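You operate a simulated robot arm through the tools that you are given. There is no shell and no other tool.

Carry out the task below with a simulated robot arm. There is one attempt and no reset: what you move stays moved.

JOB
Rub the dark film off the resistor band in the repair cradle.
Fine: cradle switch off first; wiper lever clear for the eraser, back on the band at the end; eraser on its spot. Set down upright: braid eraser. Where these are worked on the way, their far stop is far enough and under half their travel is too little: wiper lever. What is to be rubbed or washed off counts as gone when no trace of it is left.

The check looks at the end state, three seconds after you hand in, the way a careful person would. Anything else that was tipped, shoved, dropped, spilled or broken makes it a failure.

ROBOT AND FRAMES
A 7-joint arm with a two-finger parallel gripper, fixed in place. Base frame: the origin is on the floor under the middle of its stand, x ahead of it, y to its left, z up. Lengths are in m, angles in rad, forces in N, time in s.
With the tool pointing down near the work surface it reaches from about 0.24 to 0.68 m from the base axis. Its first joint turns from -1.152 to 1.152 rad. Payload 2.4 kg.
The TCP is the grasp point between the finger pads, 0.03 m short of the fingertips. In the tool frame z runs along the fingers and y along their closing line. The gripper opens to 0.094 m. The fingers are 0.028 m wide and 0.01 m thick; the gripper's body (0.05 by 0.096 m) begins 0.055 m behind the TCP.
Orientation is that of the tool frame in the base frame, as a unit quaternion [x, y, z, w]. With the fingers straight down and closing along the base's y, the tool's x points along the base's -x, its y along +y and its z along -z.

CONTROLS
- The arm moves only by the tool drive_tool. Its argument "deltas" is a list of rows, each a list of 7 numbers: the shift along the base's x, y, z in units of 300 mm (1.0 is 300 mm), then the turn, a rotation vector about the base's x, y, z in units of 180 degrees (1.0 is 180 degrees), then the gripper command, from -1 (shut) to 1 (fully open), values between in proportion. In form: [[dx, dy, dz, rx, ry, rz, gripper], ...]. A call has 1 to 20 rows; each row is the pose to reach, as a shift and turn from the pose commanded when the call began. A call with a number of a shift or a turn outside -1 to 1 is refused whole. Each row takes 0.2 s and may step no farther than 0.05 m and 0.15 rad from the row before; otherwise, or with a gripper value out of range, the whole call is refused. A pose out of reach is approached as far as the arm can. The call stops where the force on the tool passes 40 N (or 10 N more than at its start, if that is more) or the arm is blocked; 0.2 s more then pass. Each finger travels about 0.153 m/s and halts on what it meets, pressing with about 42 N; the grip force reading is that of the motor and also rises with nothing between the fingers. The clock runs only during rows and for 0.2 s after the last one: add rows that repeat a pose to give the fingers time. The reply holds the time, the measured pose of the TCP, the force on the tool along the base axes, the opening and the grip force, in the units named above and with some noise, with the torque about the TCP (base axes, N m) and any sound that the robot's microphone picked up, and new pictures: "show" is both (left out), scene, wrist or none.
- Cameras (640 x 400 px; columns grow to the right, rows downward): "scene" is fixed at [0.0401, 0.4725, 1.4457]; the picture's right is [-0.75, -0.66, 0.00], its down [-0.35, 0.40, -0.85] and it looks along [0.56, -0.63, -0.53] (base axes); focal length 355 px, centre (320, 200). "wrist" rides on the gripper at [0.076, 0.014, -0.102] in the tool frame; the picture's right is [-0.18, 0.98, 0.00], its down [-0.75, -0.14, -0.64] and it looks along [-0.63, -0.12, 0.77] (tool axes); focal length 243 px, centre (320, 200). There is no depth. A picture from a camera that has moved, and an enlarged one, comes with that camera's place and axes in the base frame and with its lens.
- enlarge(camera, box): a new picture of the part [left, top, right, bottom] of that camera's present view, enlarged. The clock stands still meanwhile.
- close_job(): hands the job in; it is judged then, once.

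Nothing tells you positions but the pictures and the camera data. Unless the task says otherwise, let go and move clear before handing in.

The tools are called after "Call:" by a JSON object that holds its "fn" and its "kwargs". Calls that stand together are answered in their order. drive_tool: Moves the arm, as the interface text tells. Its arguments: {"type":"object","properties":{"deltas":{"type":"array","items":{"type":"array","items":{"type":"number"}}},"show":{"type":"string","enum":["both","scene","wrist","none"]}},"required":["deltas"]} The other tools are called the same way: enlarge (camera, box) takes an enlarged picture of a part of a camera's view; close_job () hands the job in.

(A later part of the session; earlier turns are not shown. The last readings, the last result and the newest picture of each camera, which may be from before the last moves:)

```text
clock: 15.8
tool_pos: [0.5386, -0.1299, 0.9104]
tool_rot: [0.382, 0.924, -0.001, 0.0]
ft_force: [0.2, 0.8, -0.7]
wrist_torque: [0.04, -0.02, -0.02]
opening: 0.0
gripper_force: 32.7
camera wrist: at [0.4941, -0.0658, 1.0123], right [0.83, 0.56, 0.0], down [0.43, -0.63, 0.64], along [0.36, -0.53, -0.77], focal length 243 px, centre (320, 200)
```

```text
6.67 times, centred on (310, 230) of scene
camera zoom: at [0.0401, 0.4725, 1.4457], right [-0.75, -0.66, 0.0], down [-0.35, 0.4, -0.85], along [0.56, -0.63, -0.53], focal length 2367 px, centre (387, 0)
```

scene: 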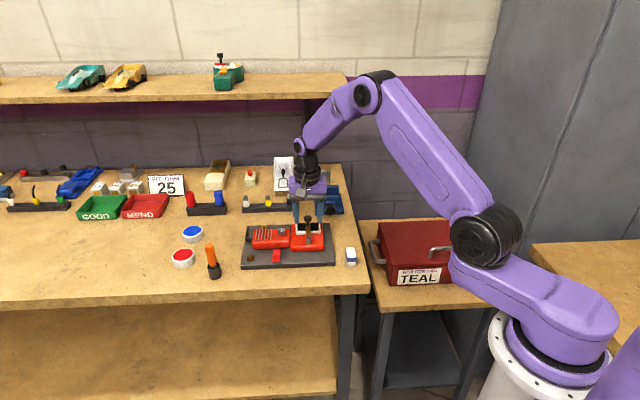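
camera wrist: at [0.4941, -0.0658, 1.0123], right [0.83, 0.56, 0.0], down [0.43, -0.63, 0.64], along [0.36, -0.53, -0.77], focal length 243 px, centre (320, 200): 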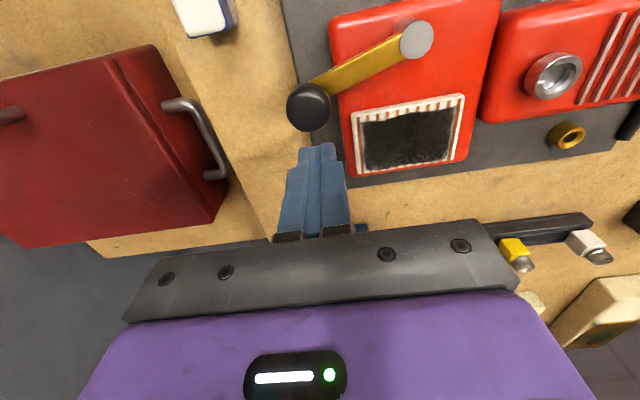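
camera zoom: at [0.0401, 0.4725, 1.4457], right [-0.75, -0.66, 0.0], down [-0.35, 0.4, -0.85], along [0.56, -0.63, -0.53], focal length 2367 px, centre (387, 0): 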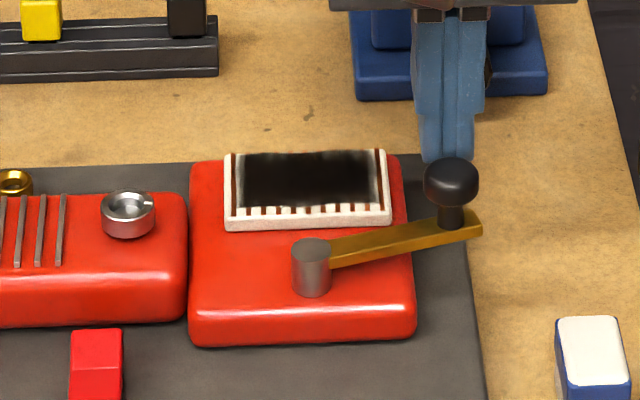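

The lever stays put and the fingers are behind the knob. I'll push gently toward -v.

Call:
{"fn": "drive_tool", "kwargs": {"deltas": [[-0.0236, 0.0236, 0, 0, 0, 0, -1], [-0.0354, 0.0354, 0, 0, 0, 0, -1], [-0.0448, 0.0448, 0, 0, 0, 0, -1], [-0.0542, 0.0542, 0, 0, 0, 0, -1], [-0.0613, 0.0613, 0, 0, 0, 0, -1]], "show": "wrist"}}

Call:
{"fn": "enlarge", "kwargs": {"camera": "scene", "box": [270, 200, 350, 260]}}

```text
clock: 17.0
tool_pos: [0.5193, -0.1108, 0.9089]
tool_rot: [0.382, 0.924, 0.0, 0.0]
ft_force: [-0.8, -0.4, -0.2]
wrist_torque: [0.0, 0.0, -0.02]
opening: 0.0001
gripper_force: 32.7
camera wrist: at [0.4756, -0.0474, 1.0119], right [0.83, 0.56, 0.0], down [0.43, -0.63, 0.64], along [0.36, -0.53, -0.77], focal length 243 px, centre (320, 200)
```

wrist: 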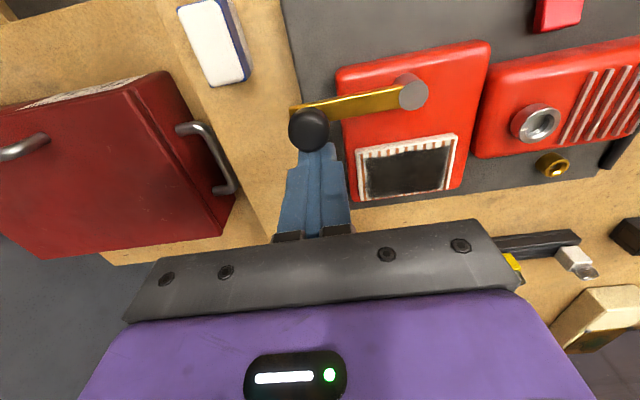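

```text
6.67 times, centred on (310, 230) of scene
camera zoom: at [0.0401, 0.4725, 1.4457], right [-0.75, -0.66, 0.0], down [-0.35, 0.4, -0.85], along [0.56, -0.63, -0.53], focal length 2367 px, centre (387, 0)
```

zoom: 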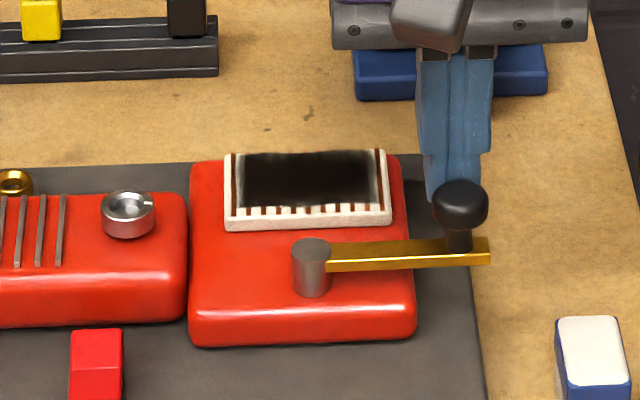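

It passed 90° with no stop yet. I'll keep pushing gently along the arc until I feel the stop.

Call:
{"fn": "drive_tool", "kwargs": {"deltas": [[-0.0085, 0.0104, 0, 0, 0, 0, -1], [-0.017, 0.0208, 0, 0, 0, 0, -1], [-0.0254, 0.0312, 0, 0, 0, 0, -1], [-0.0339, 0.0416, 0, 0, 0, 0, -1], [-0.0423, 0.052, 0, 0, 0, 0, -1]], "show": "wrist"}}

Call:
{"fn": "enlarge", "kwargs": {"camera": "scene", "box": [270, 200, 350, 260]}}

```text
clock: 18.0
tool_pos: [0.5142, -0.1066, 0.9115]
tool_rot: [0.385, 0.923, 0.001, 0.013]
ft_force: [5.8, -6.2, -1.2]
wrist_torque: [-0.07, -0.22, -0.02]
opening: 0.0002
gripper_force: 33.1
stopped in row 5: the force on the tool passed its limit at 44 N (the readings are from after the stop); the commanded pose is now the measured one
camera wrist: at [0.4688, -0.0418, 1.0116], right [0.83, 0.56, 0.01], down [0.41, -0.63, 0.66], along [0.38, -0.54, -0.75], focal length 243 px, centre (320, 200)
```

wrist: 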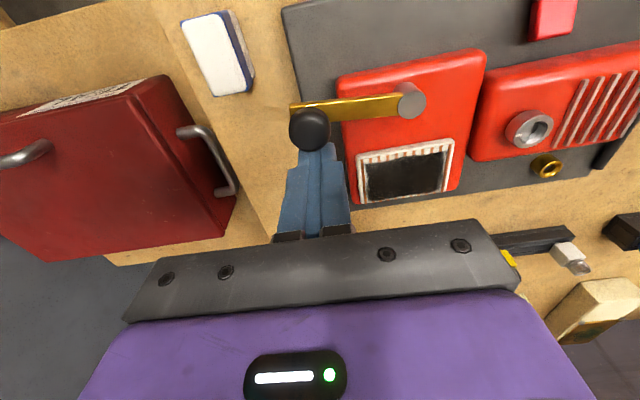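

```text
6.67 times, centred on (310, 230) of scene
camera zoom: at [0.0402, 0.4724, 1.4458], right [-0.75, -0.66, 0.0], down [-0.35, 0.4, -0.85], along [0.56, -0.63, -0.53], focal length 2367 px, centre (387, 0)
```

zoom: 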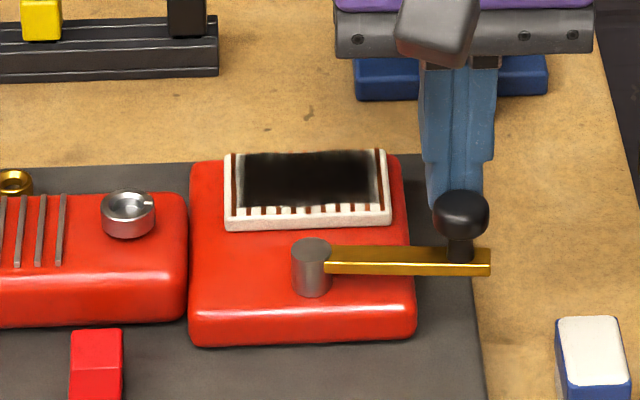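

The lever hit its far stop at about 95°, and the cradle doesn't look displaced. I'll back off, level the tool, and move to view the eraser closely.

Call:
{"fn": "drive_tool", "kwargs": {"deltas": [[0.0283, -0.0283, 0, 0.0026, 0.0079, 0.0016, -1], [0.0283, -0.0283, 0.08, 0.0026, 0.0079, 0.0016, -1], [0.0283, -0.0283, 0.1617, 0.0026, 0.0079, 0.0016, -1], [-0.074, 0.034, 0.1617, 0.0026, 0.0079, 0.0016, 0], [-0.176, 0.097, 0.1617, 0.0026, 0.0079, 0.0016, 1], [-0.278, 0.16, 0.1617, 0.0026, 0.0079, 0.0016, 1], [-0.3807, 0.222, 0.1617, 0.0026, 0.0079, 0.0016, 1], [-0.3807, 0.222, 0.1617, 0.0026, 0.0079, 0.0016, 1]], "show": "both"}}

Call:
{"fn": "enlarge", "kwargs": {"camera": "wrist", "box": [280, 140, 360, 210]}}

Call:
{"fn": "enlarge", "kwargs": {"camera": "scene", "box": [240, 215, 370, 270]}}

```text
clock: 19.8
tool_pos: [0.3994, -0.0381, 0.9601]
tool_rot: [0.382, 0.924, -0.001, -0.003]
ft_force: [0.8, -0.6, -0.4]
wrist_torque: [0.02, 0.01, 0.01]
opening: 0.0941
gripper_force: 0.1
camera wrist: at [0.3559, 0.0251, 1.0625], right [0.83, 0.56, 0.0], down [0.44, -0.63, 0.64], along [0.36, -0.53, -0.77], focal length 243 px, centre (320, 200)
```

scene: 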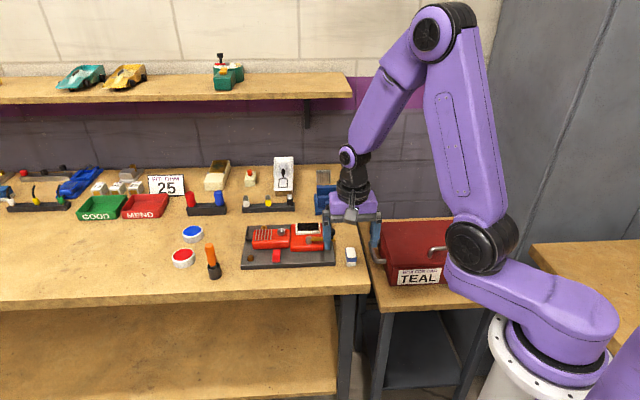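
wrist: 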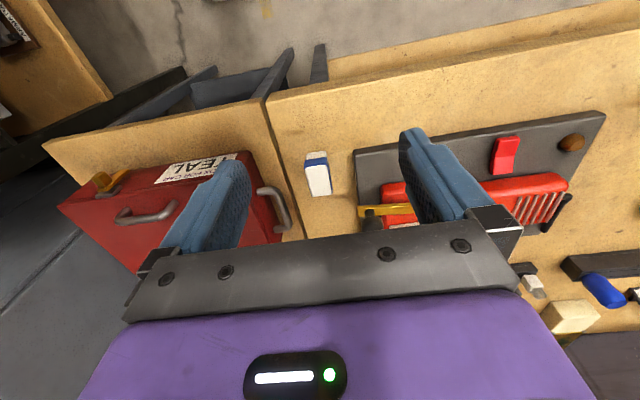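

```text
5.71 times, centred on (320, 175) of wrist
camera zoom: at [0.3559, 0.0251, 1.0625], right [0.83, 0.56, 0.0], down [0.44, -0.63, 0.64], along [0.36, -0.53, -0.77], focal length 1386 px, centre (320, 343)
```

zoom: 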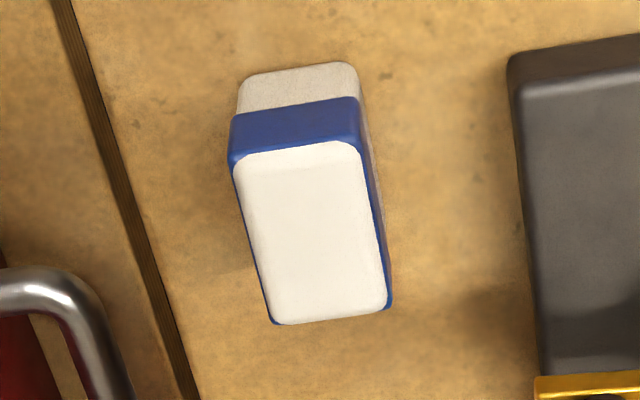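

```text
4.92 times, centred on (305, 242) of scene
camera zoom: at [0.04, 0.4725, 1.4457], right [-0.75, -0.66, 0.0], down [-0.35, 0.4, -0.85], along [0.56, -0.63, -0.53], focal length 1748 px, centre (394, -9)
```

zoom: 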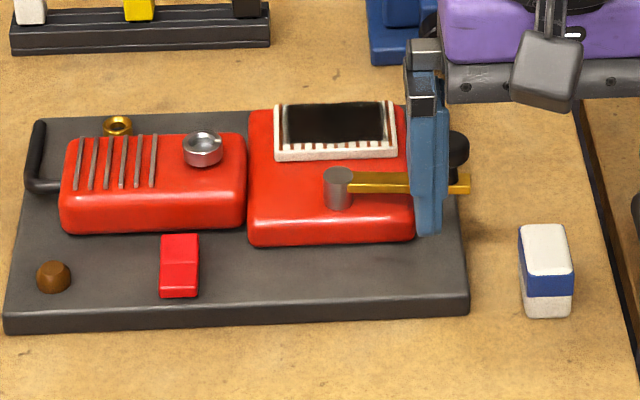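

The eraser top is at about z=0.855, centred near (0.438,-0.098), with its long axis at 45° and matching the tool's heading. I'll move above it with a narrowed opening to check alignment.

Call:
{"fn": "drive_tool", "kwargs": {"deltas": [[0.05, -0.08, 0, -0.0007, -0.0018, 0, 0], [0.1267, -0.1933, 0, -0.0007, -0.0018, 0, -0.1], [0.1267, -0.1933, -0.1, -0.0007, -0.0018, 0, -0.1], [0.1267, -0.1933, -0.1667, -0.0007, -0.0018, 0, -0.1], [0.1267, -0.1933, -0.1667, -0.0007, -0.0018, 0, -0.1]], "show": "both"}}

Call:
{"fn": "enlarge", "kwargs": {"camera": "wrist", "box": [250, 80, 390, 200]}}

Call:
{"fn": "enlarge", "kwargs": {"camera": "scene", "box": [310, 220, 380, 275]}}

```text
clock: 21.0
tool_pos: [0.4377, -0.098, 0.9088]
tool_rot: [0.382, 0.924, -0.001, 0.0]
ft_force: [0.0, 0.3, 0.7]
wrist_torque: [0.0, 0.04, -0.01]
opening: 0.0424
gripper_force: 0.0
camera wrist: at [0.3933, -0.0337, 1.0118], right [0.83, 0.56, 0.0], down [0.43, -0.63, 0.64], along [0.36, -0.53, -0.77], focal length 243 px, centre (320, 200)
```

scene: 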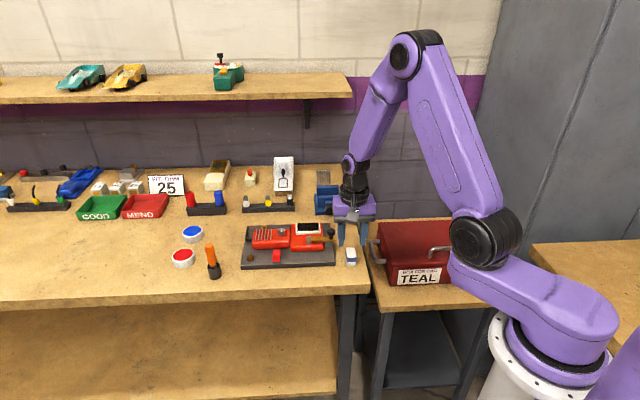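
wrist: 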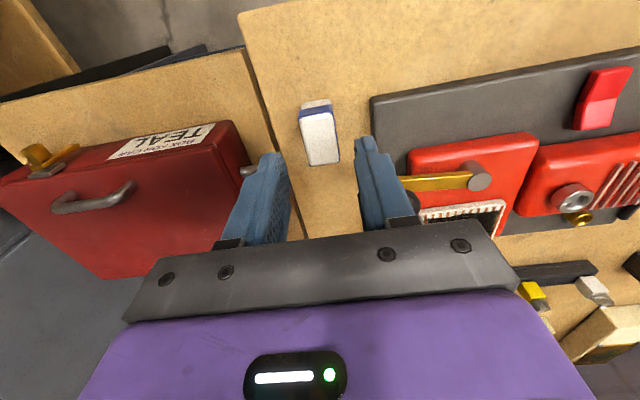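

```text
3.33 times, centred on (320, 140) of wrist
camera zoom: at [0.3933, -0.0337, 1.0118], right [0.83, 0.56, 0.0], down [0.43, -0.63, 0.64], along [0.36, -0.53, -0.77], focal length 809 px, centre (320, 400)
```

zoom: 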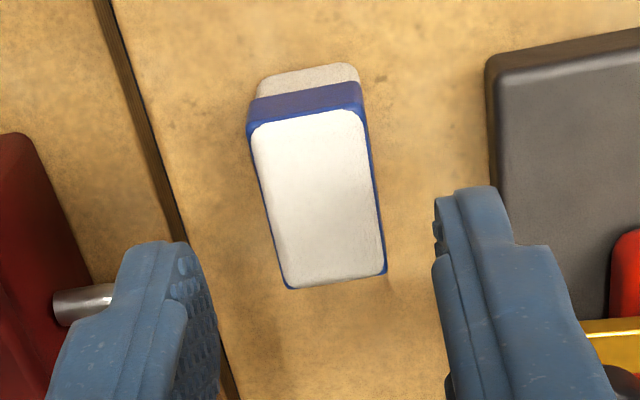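

```text
7.27 times, centred on (345, 248) of scene
camera zoom: at [0.0401, 0.4725, 1.4457], right [-0.75, -0.66, 0.0], down [-0.35, 0.4, -0.85], along [0.56, -0.63, -0.53], focal length 2583 px, centre (138, -146)
```

zoom: 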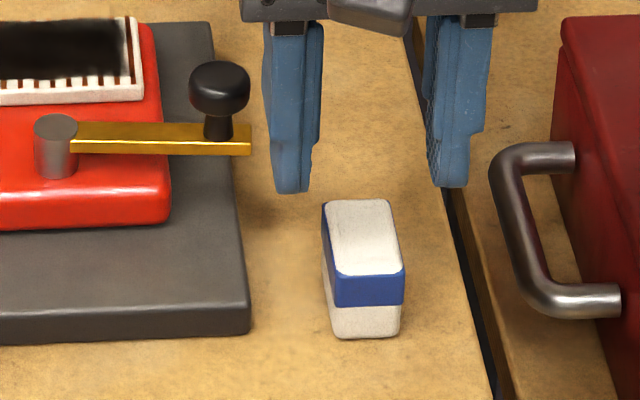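

The alignment is good, within about 1 mm. I'll descend so the tips are at about z=0.838, then close on the sleeve.

Call:
{"fn": "drive_tool", "kwargs": {"deltas": [[0, 0, -0.04, 0, 0, 0, -0.1], [0, 0, -0.08, 0, 0, 0, -0.1], [0, 0, -0.11, 0, 0, 0, -0.1], [0, 0, -0.1367, 0, 0, 0, -0.1], [0, 0, -0.1367, 0, 0, 0, -0.1]], "show": "wrist"}}

Call:
{"fn": "enlarge", "kwargs": {"camera": "scene", "box": [310, 220, 380, 275]}}

Call:
{"fn": "enlarge", "kwargs": {"camera": "wrist", "box": [250, 80, 390, 200]}}

```text
clock: 22.2
tool_pos: [0.4376, -0.0969, 0.8683]
tool_rot: [0.383, 0.924, -0.001, -0.001]
ft_force: [-0.2, 0.2, -0.3]
wrist_torque: [-0.05, -0.02, 0.02]
opening: 0.0424
gripper_force: 0.1
camera wrist: at [0.3933, -0.0334, 0.9701], right [0.83, 0.56, 0.0], down [0.43, -0.63, 0.64], along [0.36, -0.53, -0.77], focal length 243 px, centre (320, 200)
```

wrist: 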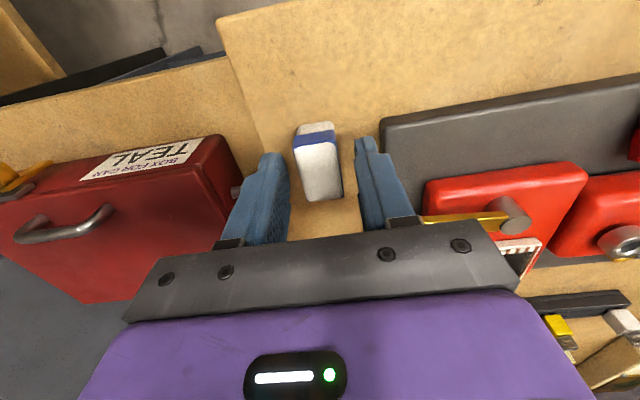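

```text
7.27 times, centred on (345, 248) of scene
camera zoom: at [0.0401, 0.4725, 1.4457], right [-0.75, -0.66, 0.0], down [-0.35, 0.4, -0.85], along [0.56, -0.63, -0.53], focal length 2583 px, centre (138, -146)
```

zoom: 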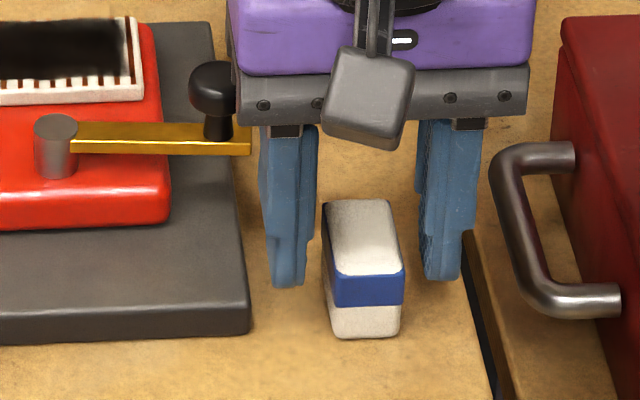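

```text
3.33 times, centred on (320, 140) of wrist
camera zoom: at [0.3933, -0.0334, 0.9701], right [0.83, 0.56, 0.0], down [0.43, -0.63, 0.64], along [0.36, -0.53, -0.77], focal length 809 px, centre (320, 400)
```

zoom: 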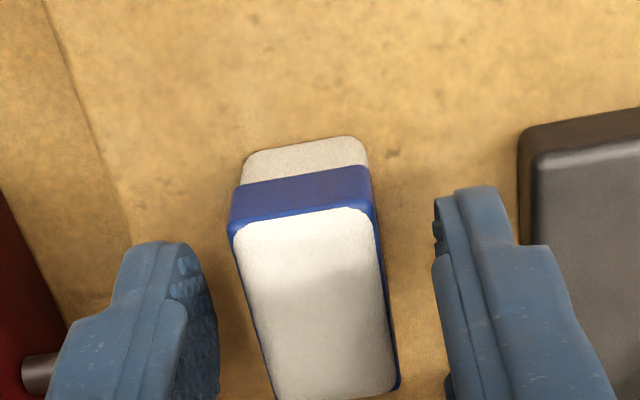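

Centred. I'll go 4 mm lower for a firmer hold, then close.

Call:
{"fn": "drive_tool", "kwargs": {"deltas": [[0, 0, -0.0133, 0, 0, 0, -0.1], [0, 0, -0.0133, 0, 0, 0, -1], [0, 0, -0.0133, 0, 0, 0, -1], [0, 0, -0.0133, 0, 0, 0, -1]], "show": "wrist"}}

Call:
{"fn": "enlarge", "kwargs": {"camera": "scene", "box": [310, 220, 380, 275]}}

Call:
{"fn": "enlarge", "kwargs": {"camera": "wrist", "box": [250, 80, 390, 200]}}

```text
clock: 23.2
tool_pos: [0.436, -0.0964, 0.8639]
tool_rot: [0.382, 0.924, 0.0, 0.0]
ft_force: [-1.0, -1.3, 3.7]
wrist_torque: [-0.01, 0.07, 0.0]
opening: 0.0228
gripper_force: 41.8
camera wrist: at [0.3931, -0.0335, 0.966], right [0.83, 0.56, 0.0], down [0.43, -0.63, 0.64], along [0.36, -0.53, -0.77], focal length 243 px, centre (320, 200)
```

wrist: 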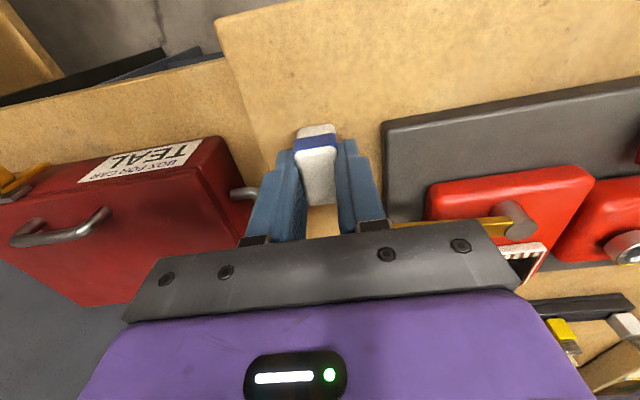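

```text
7.27 times, centred on (345, 248) of scene
camera zoom: at [0.04, 0.4725, 1.4457], right [-0.75, -0.66, 0.0], down [-0.35, 0.4, -0.85], along [0.56, -0.63, -0.53], focal length 2583 px, centre (138, -146)
```

zoom: 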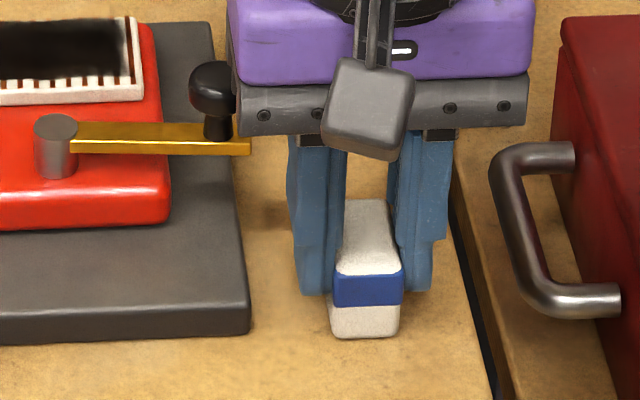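

```text
3.33 times, centred on (320, 140) of wrist
camera zoom: at [0.3931, -0.0335, 0.966], right [0.83, 0.56, 0.0], down [0.43, -0.63, 0.64], along [0.36, -0.53, -0.77], focal length 809 px, centre (320, 400)
```

zoom: 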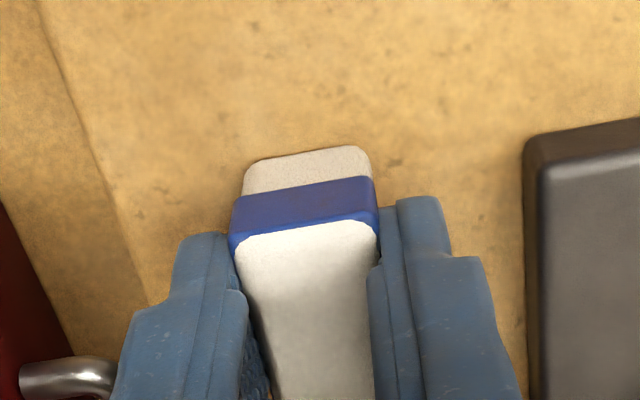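

Gripped at an opening of 0.0228 with full force. I'll lift the eraser straight up, carry it over the knob with clearance, and hover above the band centre at about (0.583,-0.094).

Call:
{"fn": "drive_tool", "kwargs": {"deltas": [[0, 0, 0.04, 0, 0, 0, -1], [0, 0, 0.16, 0, 0, 0, -1], [0, 0, 0.3, 0, 0, 0, -1], [0, 0, 0.3533, 0, 0, 0, -1], [0.12, 0.003, 0.3533, 0, 0, 0, -1], [0.24, 0.007, 0.3533, 0, 0, 0, -1], [0.36, 0.01, 0.3533, 0, 0, 0, -1], [0.4827, 0.0137, 0.3533, 0, 0, 0, -1], [0.4827, 0.0137, 0.25, 0, 0, 0, -1], [0.4827, 0.0137, 0.18, 0, 0, 0, -1], [0.4827, 0.0137, 0.18, 0, 0, 0, -1]], "show": "both"}}

Call:
{"fn": "enlarge", "kwargs": {"camera": "scene", "box": [270, 200, 350, 260]}}

Call:
{"fn": "enlarge", "kwargs": {"camera": "wrist", "box": [250, 80, 390, 200]}}

```text
clock: 25.6
tool_pos: [0.5841, -0.0902, 0.9176]
tool_rot: [0.382, 0.924, -0.001, -0.001]
ft_force: [0.8, -0.4, -0.1]
wrist_torque: [-0.01, -0.01, -0.01]
opening: 0.0227
gripper_force: 42.0
camera wrist: at [0.5385, -0.0265, 1.0204], right [0.83, 0.56, 0.0], down [0.43, -0.63, 0.64], along [0.36, -0.53, -0.77], focal length 243 px, centre (320, 200)
```

scene: 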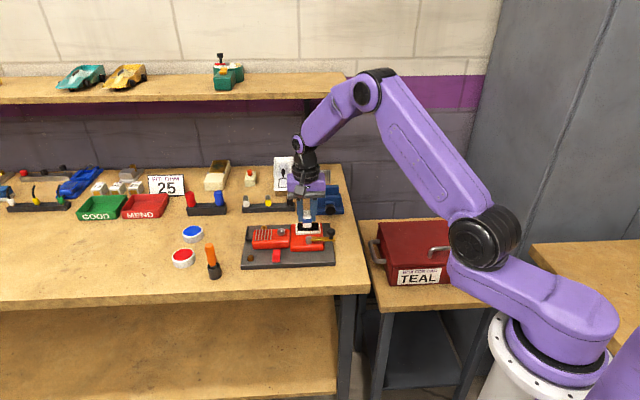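
wrist: 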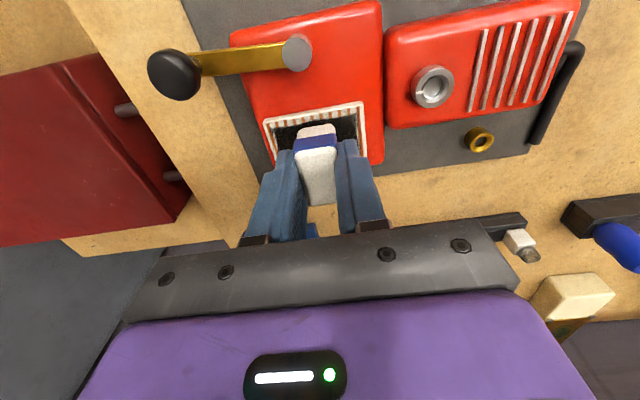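

```text
6.67 times, centred on (310, 230) of scene
camera zoom: at [0.0401, 0.4725, 1.4457], right [-0.75, -0.66, 0.0], down [-0.35, 0.4, -0.85], along [0.56, -0.63, -0.53], focal length 2367 px, centre (387, 0)
```

zoom: 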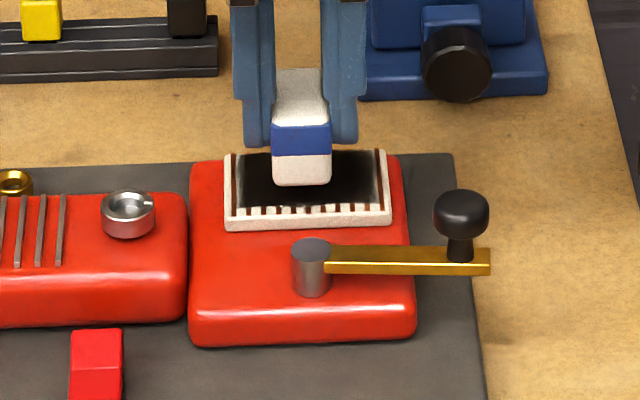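

```text
3.33 times, centred on (320, 140) of wrist
camera zoom: at [0.5385, -0.0265, 1.0204], right [0.83, 0.56, 0.0], down [0.43, -0.63, 0.64], along [0.36, -0.53, -0.77], focal length 809 px, centre (320, 400)
```

zoom: 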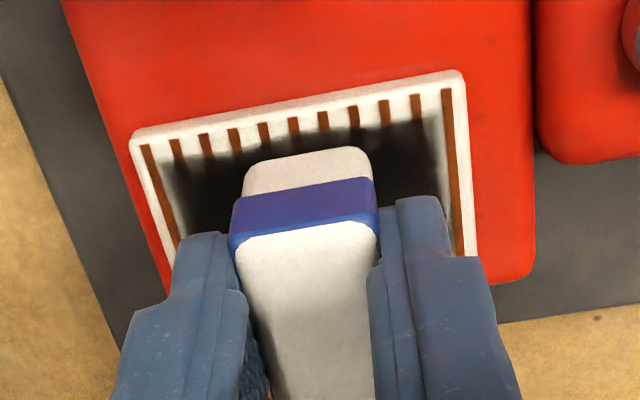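

The eraser hovers over the film, well centred. I'll lower it slowly toward contact.

Call:
{"fn": "drive_tool", "kwargs": {"deltas": [[0, 0, -0.02, 0, 0, 0, -1], [0, 0, -0.035, 0, 0, 0, -1], [0, 0, -0.0467, 0, 0, 0, -1], [0, 0, -0.0533, 0, 0, 0, -1], [0, 0, -0.0567, 0, 0, 0, -1]], "show": "none"}}

Call:
{"fn": "enlarge", "kwargs": {"camera": "scene", "box": [280, 210, 330, 245]}}

```text
clock: 26.5
tool_pos: [0.582, -0.0927, 0.9081]
tool_rot: [0.384, 0.924, 0.0, 0.001]
ft_force: [-5.8, 1.3, 9.4]
wrist_torque: [0.06, 0.2, -0.01]
opening: 0.0228
gripper_force: 42.0
stopped in row 4: the force on the tool passed its limit at 46 N (the readings are from after the stop); the commanded pose is now the measured one
```

```text
11.43 times, centred on (305, 228) of scene
camera zoom: at [0.0397, 0.4726, 1.4457], right [-0.75, -0.66, 0.0], down [-0.35, 0.4, -0.85], along [0.56, -0.63, -0.53], focal length 4058 px, centre (491, -114)
```

zoom: 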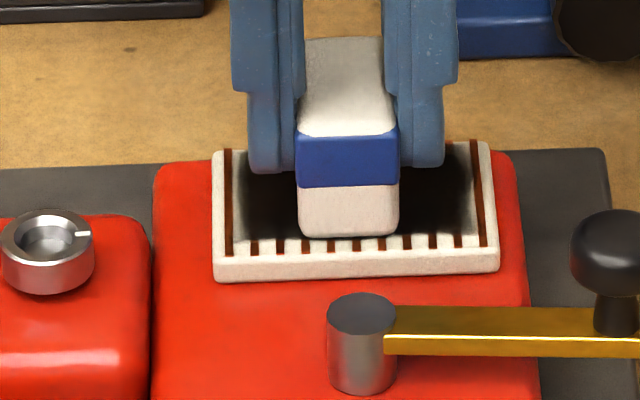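

Contact with the band is at about TCP z=0.908, with around 9 N holding now. I'll start rubbing strokes along the band's length.

Call:
{"fn": "drive_tool", "kwargs": {"deltas": [[0.0259, 0.0259, 0, 0, 0, 0, -1], [0.0495, 0.0495, 0, 0, 0, 0, -1], [0.0259, 0.0259, 0, 0, 0, 0, -1], [0, 0, 0, 0, 0, 0, -1], [-0.0259, -0.0259, 0, 0, 0, 0, -1], [-0.0495, -0.0495, 0, 0, 0, 0, -1], [-0.0259, -0.0259, 0, 0, 0, 0, -1], [0, 0, 0, 0, 0, 0, -1]], "show": "wrist"}}

Call:
{"fn": "enlarge", "kwargs": {"camera": "scene", "box": [280, 210, 330, 245]}}

Call:
{"fn": "enlarge", "kwargs": {"camera": "wrist", "box": [250, 80, 390, 200]}}

```text
clock: 28.3
tool_pos: [0.5821, -0.0938, 0.9073]
tool_rot: [0.384, 0.924, 0.0, 0.001]
ft_force: [-5.0, -9.6, 13.7]
wrist_torque: [-0.39, 0.25, 0.02]
opening: 0.0226
gripper_force: 42.2
camera wrist: at [0.5386, -0.0294, 1.0095], right [0.83, 0.56, 0.0], down [0.43, -0.63, 0.64], along [0.36, -0.53, -0.76], focal length 243 px, centre (320, 200)
```

wrist: 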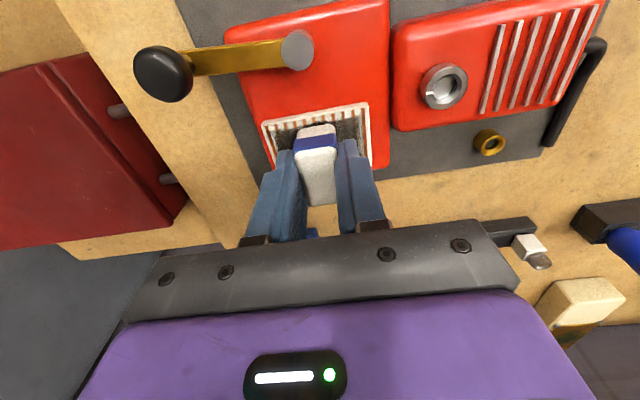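

```text
11.43 times, centred on (305, 228) of scene
camera zoom: at [0.0397, 0.4723, 1.4458], right [-0.75, -0.66, 0.0], down [-0.35, 0.4, -0.85], along [0.56, -0.63, -0.53], focal length 4058 px, centre (491, -114)
```

zoom: 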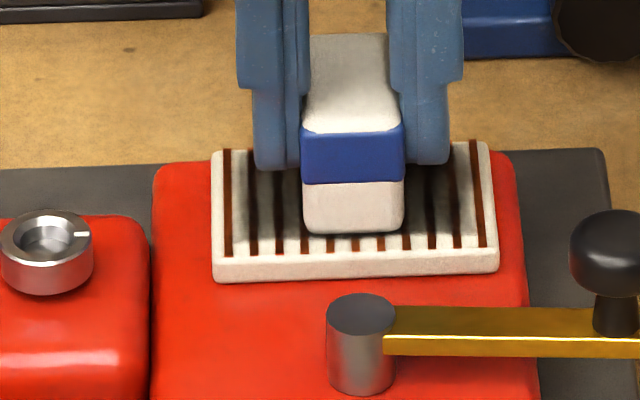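

```text
3.33 times, centred on (320, 140) of wrist
camera zoom: at [0.5386, -0.0294, 1.0095], right [0.83, 0.56, 0.0], down [0.43, -0.63, 0.64], along [0.36, -0.53, -0.76], focal length 809 px, centre (320, 400)
```

zoom: 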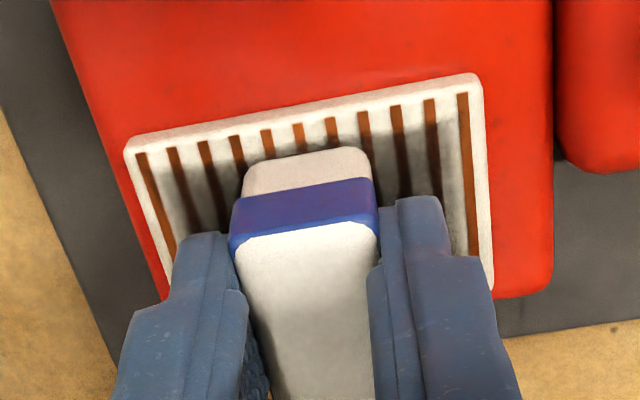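

The film fades quickly under the eraser. I'll continue with more strokes, including shifts across the band's width.

Call:
{"fn": "drive_tool", "kwargs": {"deltas": [[0.0259, 0.0259, 0, 0, 0, 0, -1], [0.0519, 0.0519, 0, 0, 0, 0, -1], [0.0259, 0.0259, 0, 0, 0, 0, -1], [0, 0, 0, 0, 0, 0, -1], [-0.0259, -0.0259, 0, 0, 0, 0, -1], [-0.0519, -0.0519, 0, 0, 0, 0, -1], [-0.0401, -0.0637, 0, 0, 0, 0, -1], [-0.0141, -0.0377, 0, 0, 0, 0, -1], [0.0118, -0.0118, 0, 0, 0, 0, -1], [0.0377, 0.0141, 0, 0, 0, 0, -1], [0.0637, 0.0401, 0, 0, 0, 0, -1], [0.0377, 0.0141, 0, 0, 0, 0, -1], [0.0118, -0.0118, 0, 0, 0, 0, -1], [-0.0141, -0.0377, 0, 0, 0, 0, -1], [-0.0401, -0.0637, 0, 0, 0, 0, -1], [-0.0141, -0.0377, 0, 0, 0, 0, -1], [0.0118, -0.0118, 0, 0, 0, 0, -1]], "show": "none"}}

Call:
{"fn": "enlarge", "kwargs": {"camera": "scene", "box": [280, 210, 330, 245]}}

Call:
{"fn": "enlarge", "kwargs": {"camera": "wrist", "box": [250, 80, 390, 200]}}

```text
clock: 30.0
tool_pos: [0.5695, -0.1073, 0.9072]
tool_rot: [0.382, 0.924, -0.001, -0.006]
ft_force: [-6.1, 2.5, 10.9]
wrist_torque: [-0.02, 0.08, -0.02]
opening: 0.0228
gripper_force: 42.0
stopped in row 8: the force on the tool passed its limit at 46 N (the readings are from after the stop); the commanded pose is now the measured one
```

```text
11.43 times, centred on (305, 228) of scene
camera zoom: at [0.0397, 0.4726, 1.4457], right [-0.75, -0.66, 0.0], down [-0.35, 0.4, -0.85], along [0.56, -0.63, -0.53], focal length 4058 px, centre (491, -114)
```

zoom: 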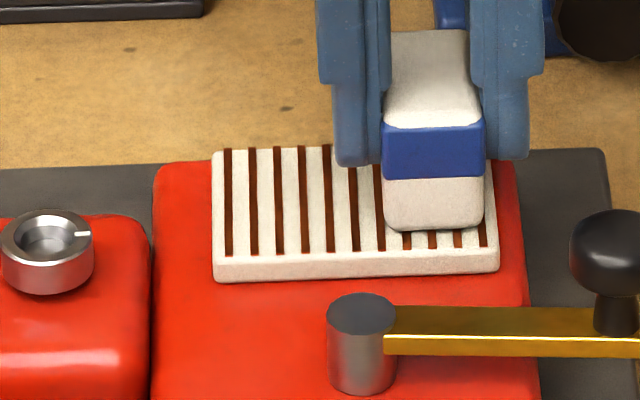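

```text
3.33 times, centred on (320, 140) of wrist
camera zoom: at [0.5269, -0.0434, 1.0106], right [0.82, 0.57, -0.01], down [0.44, -0.63, 0.63], along [0.35, -0.53, -0.77], focal length 809 px, centre (320, 400)
```

zoom: 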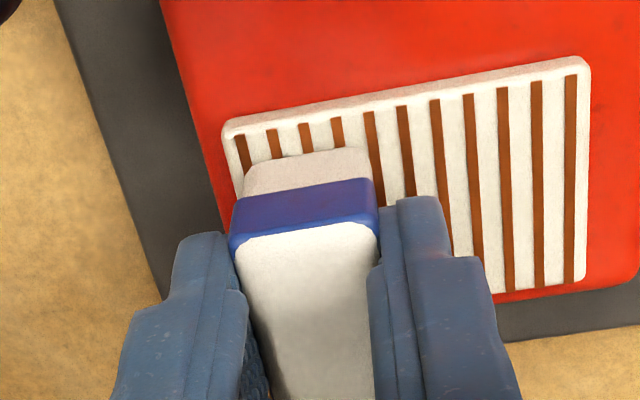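

The film looks almost entirely gone; the stop was only friction force. I'll lift the eraser off and inspect the whole band.

Call:
{"fn": "drive_tool", "kwargs": {"deltas": [[0, 0, 0.03, -0.0015, -0.0035, 0, -1], [0, 0, 0.12, -0.0015, -0.0035, 0, -1], [0, 0, 0.2, -0.0015, -0.0035, 0, -1], [0, 0, 0.2, -0.0015, -0.0035, 0, -1]], "show": "wrist"}}

Call:
{"fn": "enlarge", "kwargs": {"camera": "scene", "box": [285, 215, 330, 245]}}

Call:
{"fn": "enlarge", "kwargs": {"camera": "wrist", "box": [280, 60, 400, 160]}}

```text
clock: 31.0
tool_pos: [0.5696, -0.1065, 0.9647]
tool_rot: [0.382, 0.924, -0.002, 0.0]
ft_force: [1.0, 0.0, -0.9]
wrist_torque: [0.0, 0.05, 0.0]
opening: 0.0225
gripper_force: 42.0
camera wrist: at [0.5265, -0.0431, 1.0678], right [0.82, 0.57, 0.0], down [0.43, -0.63, 0.64], along [0.36, -0.53, -0.77], focal length 243 px, centre (320, 200)
```

wrist: 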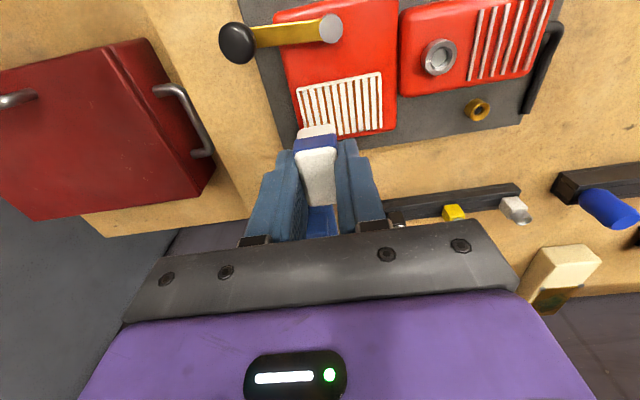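

```text
13.33 times, centred on (308, 230) of scene
camera zoom: at [0.0401, 0.4725, 1.4457], right [-0.75, -0.66, 0.0], down [-0.35, 0.4, -0.85], along [0.56, -0.63, -0.53], focal length 4735 px, centre (487, -200)
```

zoom: 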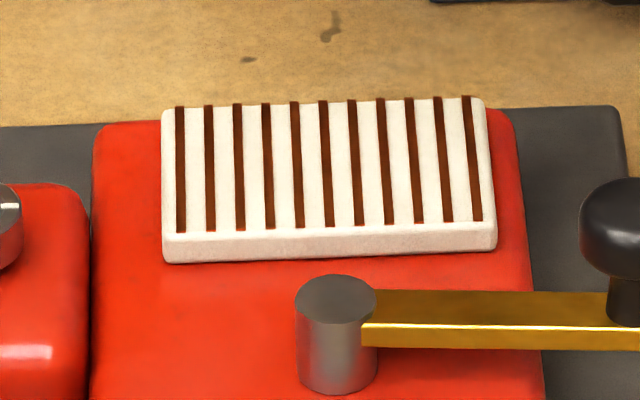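

```text
4.00 times, centred on (340, 110) of wrist
camera zoom: at [0.5265, -0.0431, 1.0678], right [0.82, 0.57, 0.0], down [0.43, -0.63, 0.64], along [0.36, -0.53, -0.77], focal length 970 px, centre (240, 560)
```

zoom: 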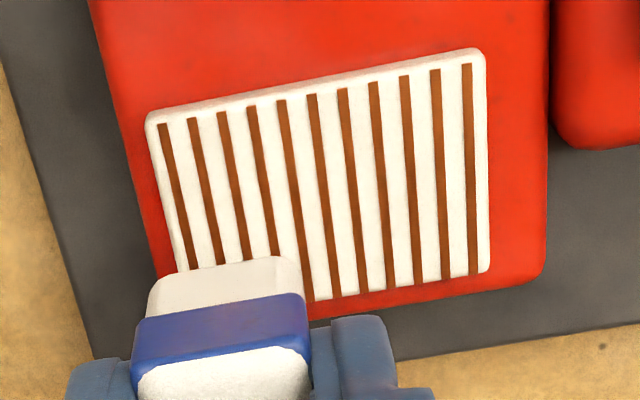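

The band looks clean. I'll zoom in tighter to rule out faint traces before putting the eraser back.

Call:
{"fn": "enlarge", "kwargs": {"camera": "scene", "box": [295, 220, 310, 236]}}

Call:
{"fn": "enlarge", "kwargs": {"camera": "scene", "box": [308, 220, 323, 236]}}

```text
16.00 times, centred on (302, 228) of scene
camera zoom: at [0.0401, 0.4725, 1.4457], right [-0.75, -0.66, 0.0], down [-0.35, 0.4, -0.85], along [0.56, -0.63, -0.53], focal length 5682 px, centre (600, -248)
```

zoom: 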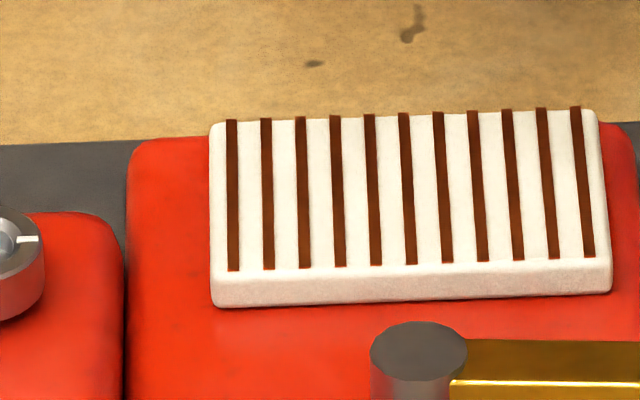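

```text
16.00 times, centred on (316, 228) of scene
camera zoom: at [0.0401, 0.4725, 1.4457], right [-0.75, -0.66, 0.0], down [-0.35, 0.4, -0.85], along [0.56, -0.63, -0.53], focal length 5682 px, centre (392, -248)
```

zoom: 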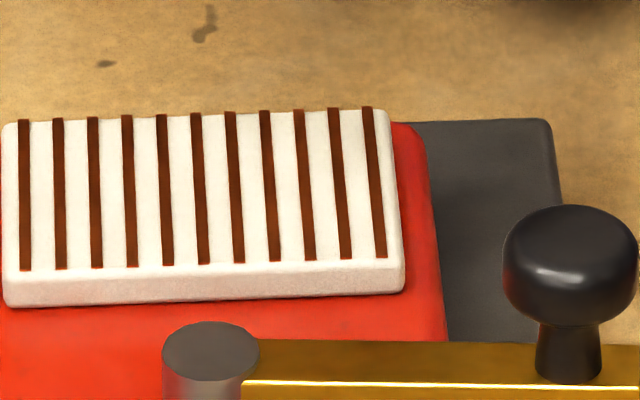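

No trace is visible. I'll check that the eraser hasn't shifted in the grip, using the same crop as before.

Call:
{"fn": "enlarge", "kwargs": {"camera": "wrist", "box": [250, 80, 390, 200]}}

Call:
{"fn": "enlarge", "kwargs": {"camera": "scene", "box": [285, 185, 345, 225]}}

```text
3.33 times, centred on (320, 140) of wrist
camera zoom: at [0.5265, -0.0431, 1.0678], right [0.82, 0.57, 0.0], down [0.43, -0.63, 0.64], along [0.36, -0.53, -0.77], focal length 809 px, centre (320, 400)
```

zoom: 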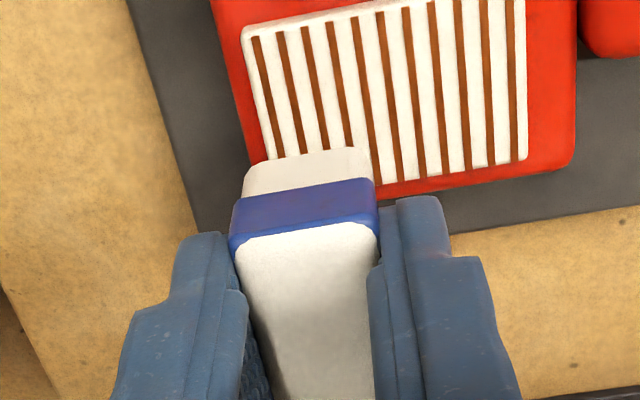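

```text
10.00 times, centred on (315, 205) of scene
camera zoom: at [0.0401, 0.4725, 1.4457], right [-0.75, -0.66, 0.0], down [-0.35, 0.4, -0.85], along [0.56, -0.63, -0.53], focal length 3551 px, centre (370, 150)
```

zoom: 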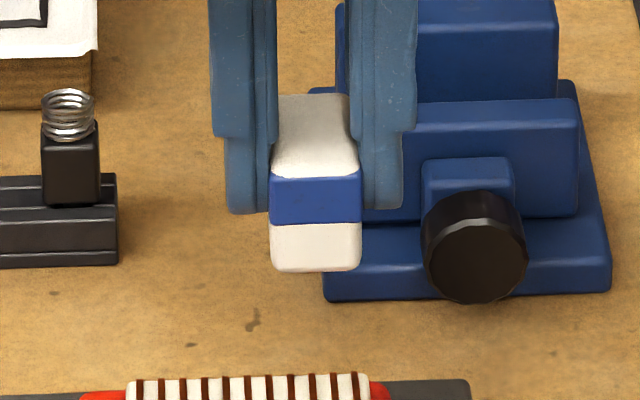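

The eraser sits exactly as before in the grip. For insurance against invisible residue I'll do one more light pass, touching down gently first.

Call:
{"fn": "drive_tool", "kwargs": {"deltas": [[0.0448, 0.0448, 0, 0, 0, 0, -1], [0.0448, 0.0448, -0.1, 0, 0, 0, -1], [0.0448, 0.0448, -0.16, 0, 0, 0, -1], [0.0448, 0.0448, -0.178, 0, 0, 0, -1], [0.0448, 0.0448, -0.184, 0, 0, 0, -1], [0.0448, 0.0448, -0.187, 0, 0, 0, -1], [0.0448, 0.0448, -0.187, 0, 0, 0, -1]], "show": "none"}}

```text
clock: 32.6
tool_pos: [0.5839, -0.0923, 0.9095]
tool_rot: [0.382, 0.924, -0.001, -0.001]
ft_force: [-0.1, -0.3, -0.5]
wrist_torque: [-0.02, -0.01, 0.02]
opening: 0.0226
gripper_force: 42.0
```

Call:
{"fn": "drive_tool", "kwargs": {"deltas": [[0, 0, -0.002, 0, 0, 0, -1], [0, 0, -0.004, 0, 0, 0, -1], [0, 0, -0.005, 0, 0, 0, -1]], "show": "none"}}

```text
clock: 33.4
tool_pos: [0.5834, -0.0938, 0.9081]
tool_rot: [0.381, 0.924, -0.001, 0.0]
ft_force: [-0.2, 0.7, 0.0]
wrist_torque: [-0.01, 0.02, -0.02]
opening: 0.0224
gripper_force: 42.6
```

Call:
{"fn": "drive_tool", "kwargs": {"deltas": [[0, 0, -0.002, 0, 0, 0, -1], [0, 0, -0.004, 0, 0, 0, -1], [0, 0, -0.005, 0, 0, 0, -1]], "show": "none"}}

```text
clock: 34.2
tool_pos: [0.5824, -0.0942, 0.9066]
tool_rot: [0.381, 0.925, -0.001, -0.001]
ft_force: [0.2, 0.3, -0.9]
wrist_torque: [0.02, 0.01, 0.03]
opening: 0.0227
gripper_force: 41.9
```

Call:
{"fn": "drive_tool", "kwargs": {"deltas": [[0, 0, -0.002, 0, 0, 0, -1], [0, 0, -0.003, 0, 0, 0, -1], [0, 0, -0.003, 0, 0, 0, -1]], "show": "none"}}

```text
clock: 35.0
tool_pos: [0.5832, -0.0931, 0.9072]
tool_rot: [0.382, 0.924, -0.001, 0.0]
ft_force: [-3.9, -1.6, 9.3]
wrist_torque: [-0.03, 0.13, 0.0]
opening: 0.0228
gripper_force: 42.0
```

Call:
{"fn": "drive_tool", "kwargs": {"deltas": [[0.0283, 0.0189, 0, 0, 0, 0, -1], [0.0565, 0.0377, 0, 0, 0, 0, -1], [0.033, 0.0142, 0, 0, 0, 0, -1], [0.0094, -0.0094, 0, 0, 0, 0, -1], [-0.0142, -0.033, 0, 0, 0, 0, -1], [-0.0377, -0.0565, 0, 0, 0, 0, -1], [-0.0471, -0.0471, 0, 0, 0, 0, -1], [-0.0565, -0.0377, 0, 0, 0, 0, -1], [-0.033, -0.0142, 0, 0, 0, 0, -1], [-0.0094, 0.0094, 0, 0, 0, 0, -1], [0.0142, 0.033, 0, 0, 0, 0, -1], [0.0377, 0.0565, 0, 0, 0, 0, -1], [0.0189, 0.0283, 0, 0, 0, 0, -1], [0, 0, 0, 0, 0, 0, -1]], "show": "wrist"}}

Call:
{"fn": "enlarge", "kwargs": {"camera": "wrist", "box": [250, 80, 390, 200]}}

```text
clock: 38.0
tool_pos: [0.5866, -0.09, 0.9077]
tool_rot: [0.38, 0.925, -0.001, 0.0]
ft_force: [6.5, 9.4, 13.3]
wrist_torque: [0.45, -0.18, -0.04]
opening: 0.0231
gripper_force: 42.4
camera wrist: at [0.5407, -0.0258, 1.0093], right [0.82, 0.57, 0.0], down [0.44, -0.63, 0.64], along [0.37, -0.53, -0.77], focal length 243 px, centre (320, 200)
```

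wrist: 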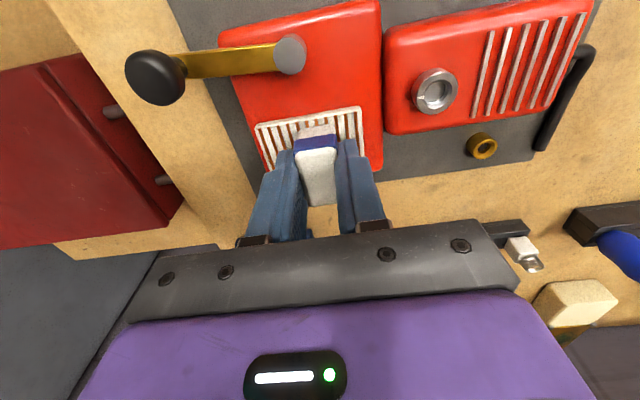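

```text
3.33 times, centred on (320, 140) of wrist
camera zoom: at [0.5407, -0.0258, 1.0093], right [0.82, 0.57, 0.0], down [0.44, -0.63, 0.64], along [0.37, -0.53, -0.77], focal length 809 px, centre (320, 400)
```

zoom: 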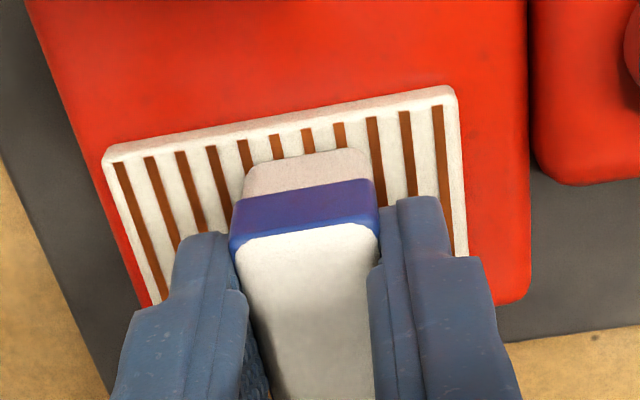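

The band is clean. I'll lift, carry the eraser back over its spot, and lower it to just above the table.

Call:
{"fn": "drive_tool", "kwargs": {"deltas": [[0, 0, 0.05, 0, 0, 0, -1], [0, 0, 0.2093, 0, 0, 0, -1], [-0.12, -0.003, 0.2093, 0, 0, 0, -1], [-0.24, -0.007, 0.2093, 0, 0, 0, -1], [-0.36, -0.01, 0.2093, 0, 0, 0, -1], [-0.483, -0.0137, 0.2093, 0, 0, 0, -1], [-0.483, -0.0137, 0.2093, 0, 0, 0, -1], [-0.483, -0.0137, 0.1, 0, 0, 0, -1], [-0.483, -0.0137, 0, 0, 0, 0, -1], [-0.483, -0.0137, -0.08, 0, 0, 0, -1], [-0.483, -0.0137, -0.08, 0, 0, 0, -1]], "show": "both"}}

Call:
{"fn": "enlarge", "kwargs": {"camera": "scene", "box": [310, 220, 380, 275]}}

Call:
{"fn": "enlarge", "kwargs": {"camera": "wrist", "box": [250, 80, 390, 200]}}

```text
clock: 40.4
tool_pos: [0.4367, -0.0976, 0.8825]
tool_rot: [0.382, 0.924, -0.002, -0.001]
ft_force: [0.0, 0.2, -0.2]
wrist_torque: [0.02, -0.01, 0.0]
opening: 0.0224
gripper_force: 42.2
camera wrist: at [0.3931, -0.0343, 0.9853], right [0.82, 0.57, 0.0], down [0.43, -0.63, 0.64], along [0.36, -0.53, -0.77], focal length 243 px, centre (320, 200)
```

scene: 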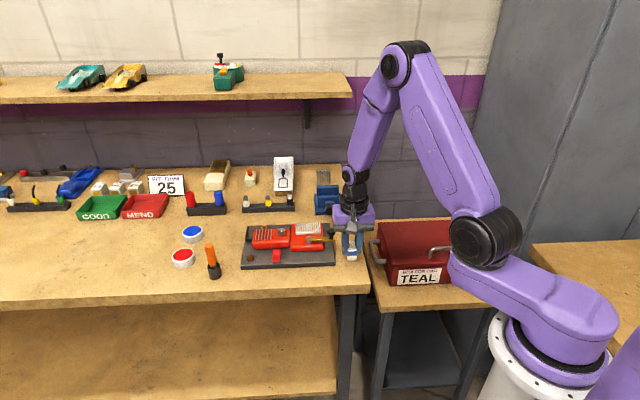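
wrist: 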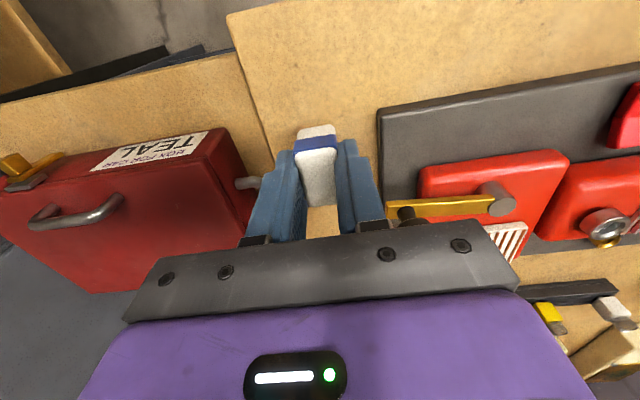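

```text
7.27 times, centred on (345, 248) of scene
camera zoom: at [0.0401, 0.4725, 1.4457], right [-0.75, -0.66, 0.0], down [-0.35, 0.4, -0.85], along [0.56, -0.63, -0.53], focal length 2583 px, centre (138, -146)
```

zoom: 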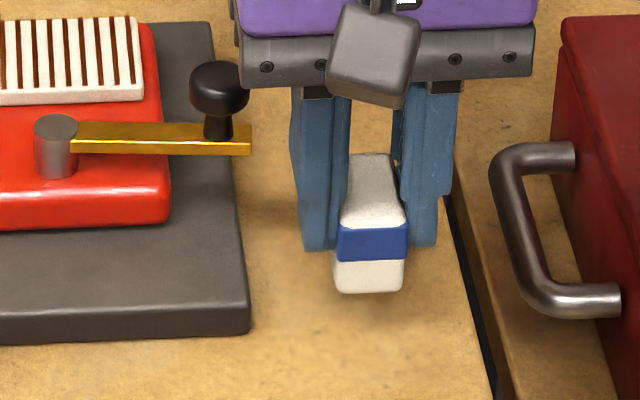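

```text
3.33 times, centred on (320, 140) of wrist
camera zoom: at [0.3931, -0.0343, 0.9853], right [0.82, 0.57, 0.0], down [0.43, -0.63, 0.64], along [0.36, -0.53, -0.77], focal length 809 px, centre (320, 400)
```

zoom: 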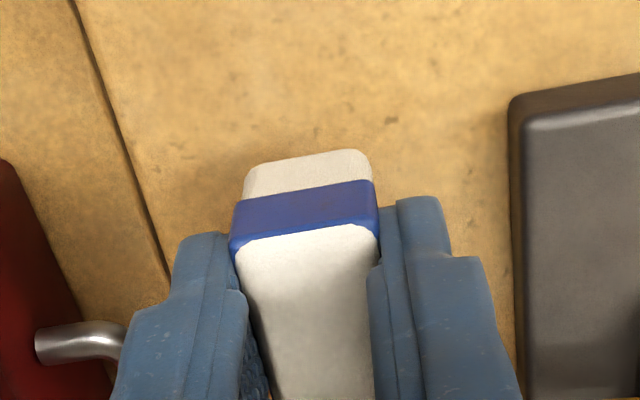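

The eraser is over its spot. I'll lower the last 18 mm gently to the table.

Call:
{"fn": "drive_tool", "kwargs": {"deltas": [[0, 0, -0.03, 0, 0, 0, -1], [0, 0, -0.05, 0, 0, 0, -1], [0, 0, -0.057, 0, 0, 0, -1], [0, 0, -0.06, 0, 0, 0, -1], [0, 0, -0.062, 0, 0, 0, -1]], "show": "none"}}

Call:
{"fn": "enlarge", "kwargs": {"camera": "scene", "box": [325, 240, 375, 275]}}

```text
clock: 41.6
tool_pos: [0.4384, -0.0986, 0.8648]
tool_rot: [0.382, 0.924, -0.001, 0.001]
ft_force: [0.1, 0.9, -0.6]
wrist_torque: [-0.04, 0.02, 0.01]
opening: 0.0227
gripper_force: 42.3
```

```text
11.43 times, centred on (350, 258) of scene
camera zoom: at [0.0401, 0.4725, 1.4457], right [-0.75, -0.66, 0.0], down [-0.35, 0.4, -0.85], along [0.56, -0.63, -0.53], focal length 4058 px, centre (-23, -457)
```

zoom: 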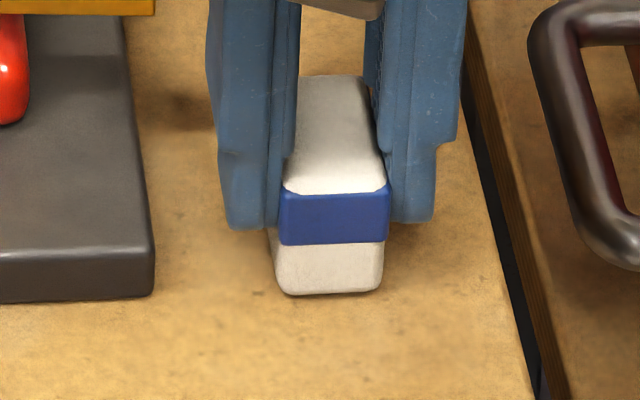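

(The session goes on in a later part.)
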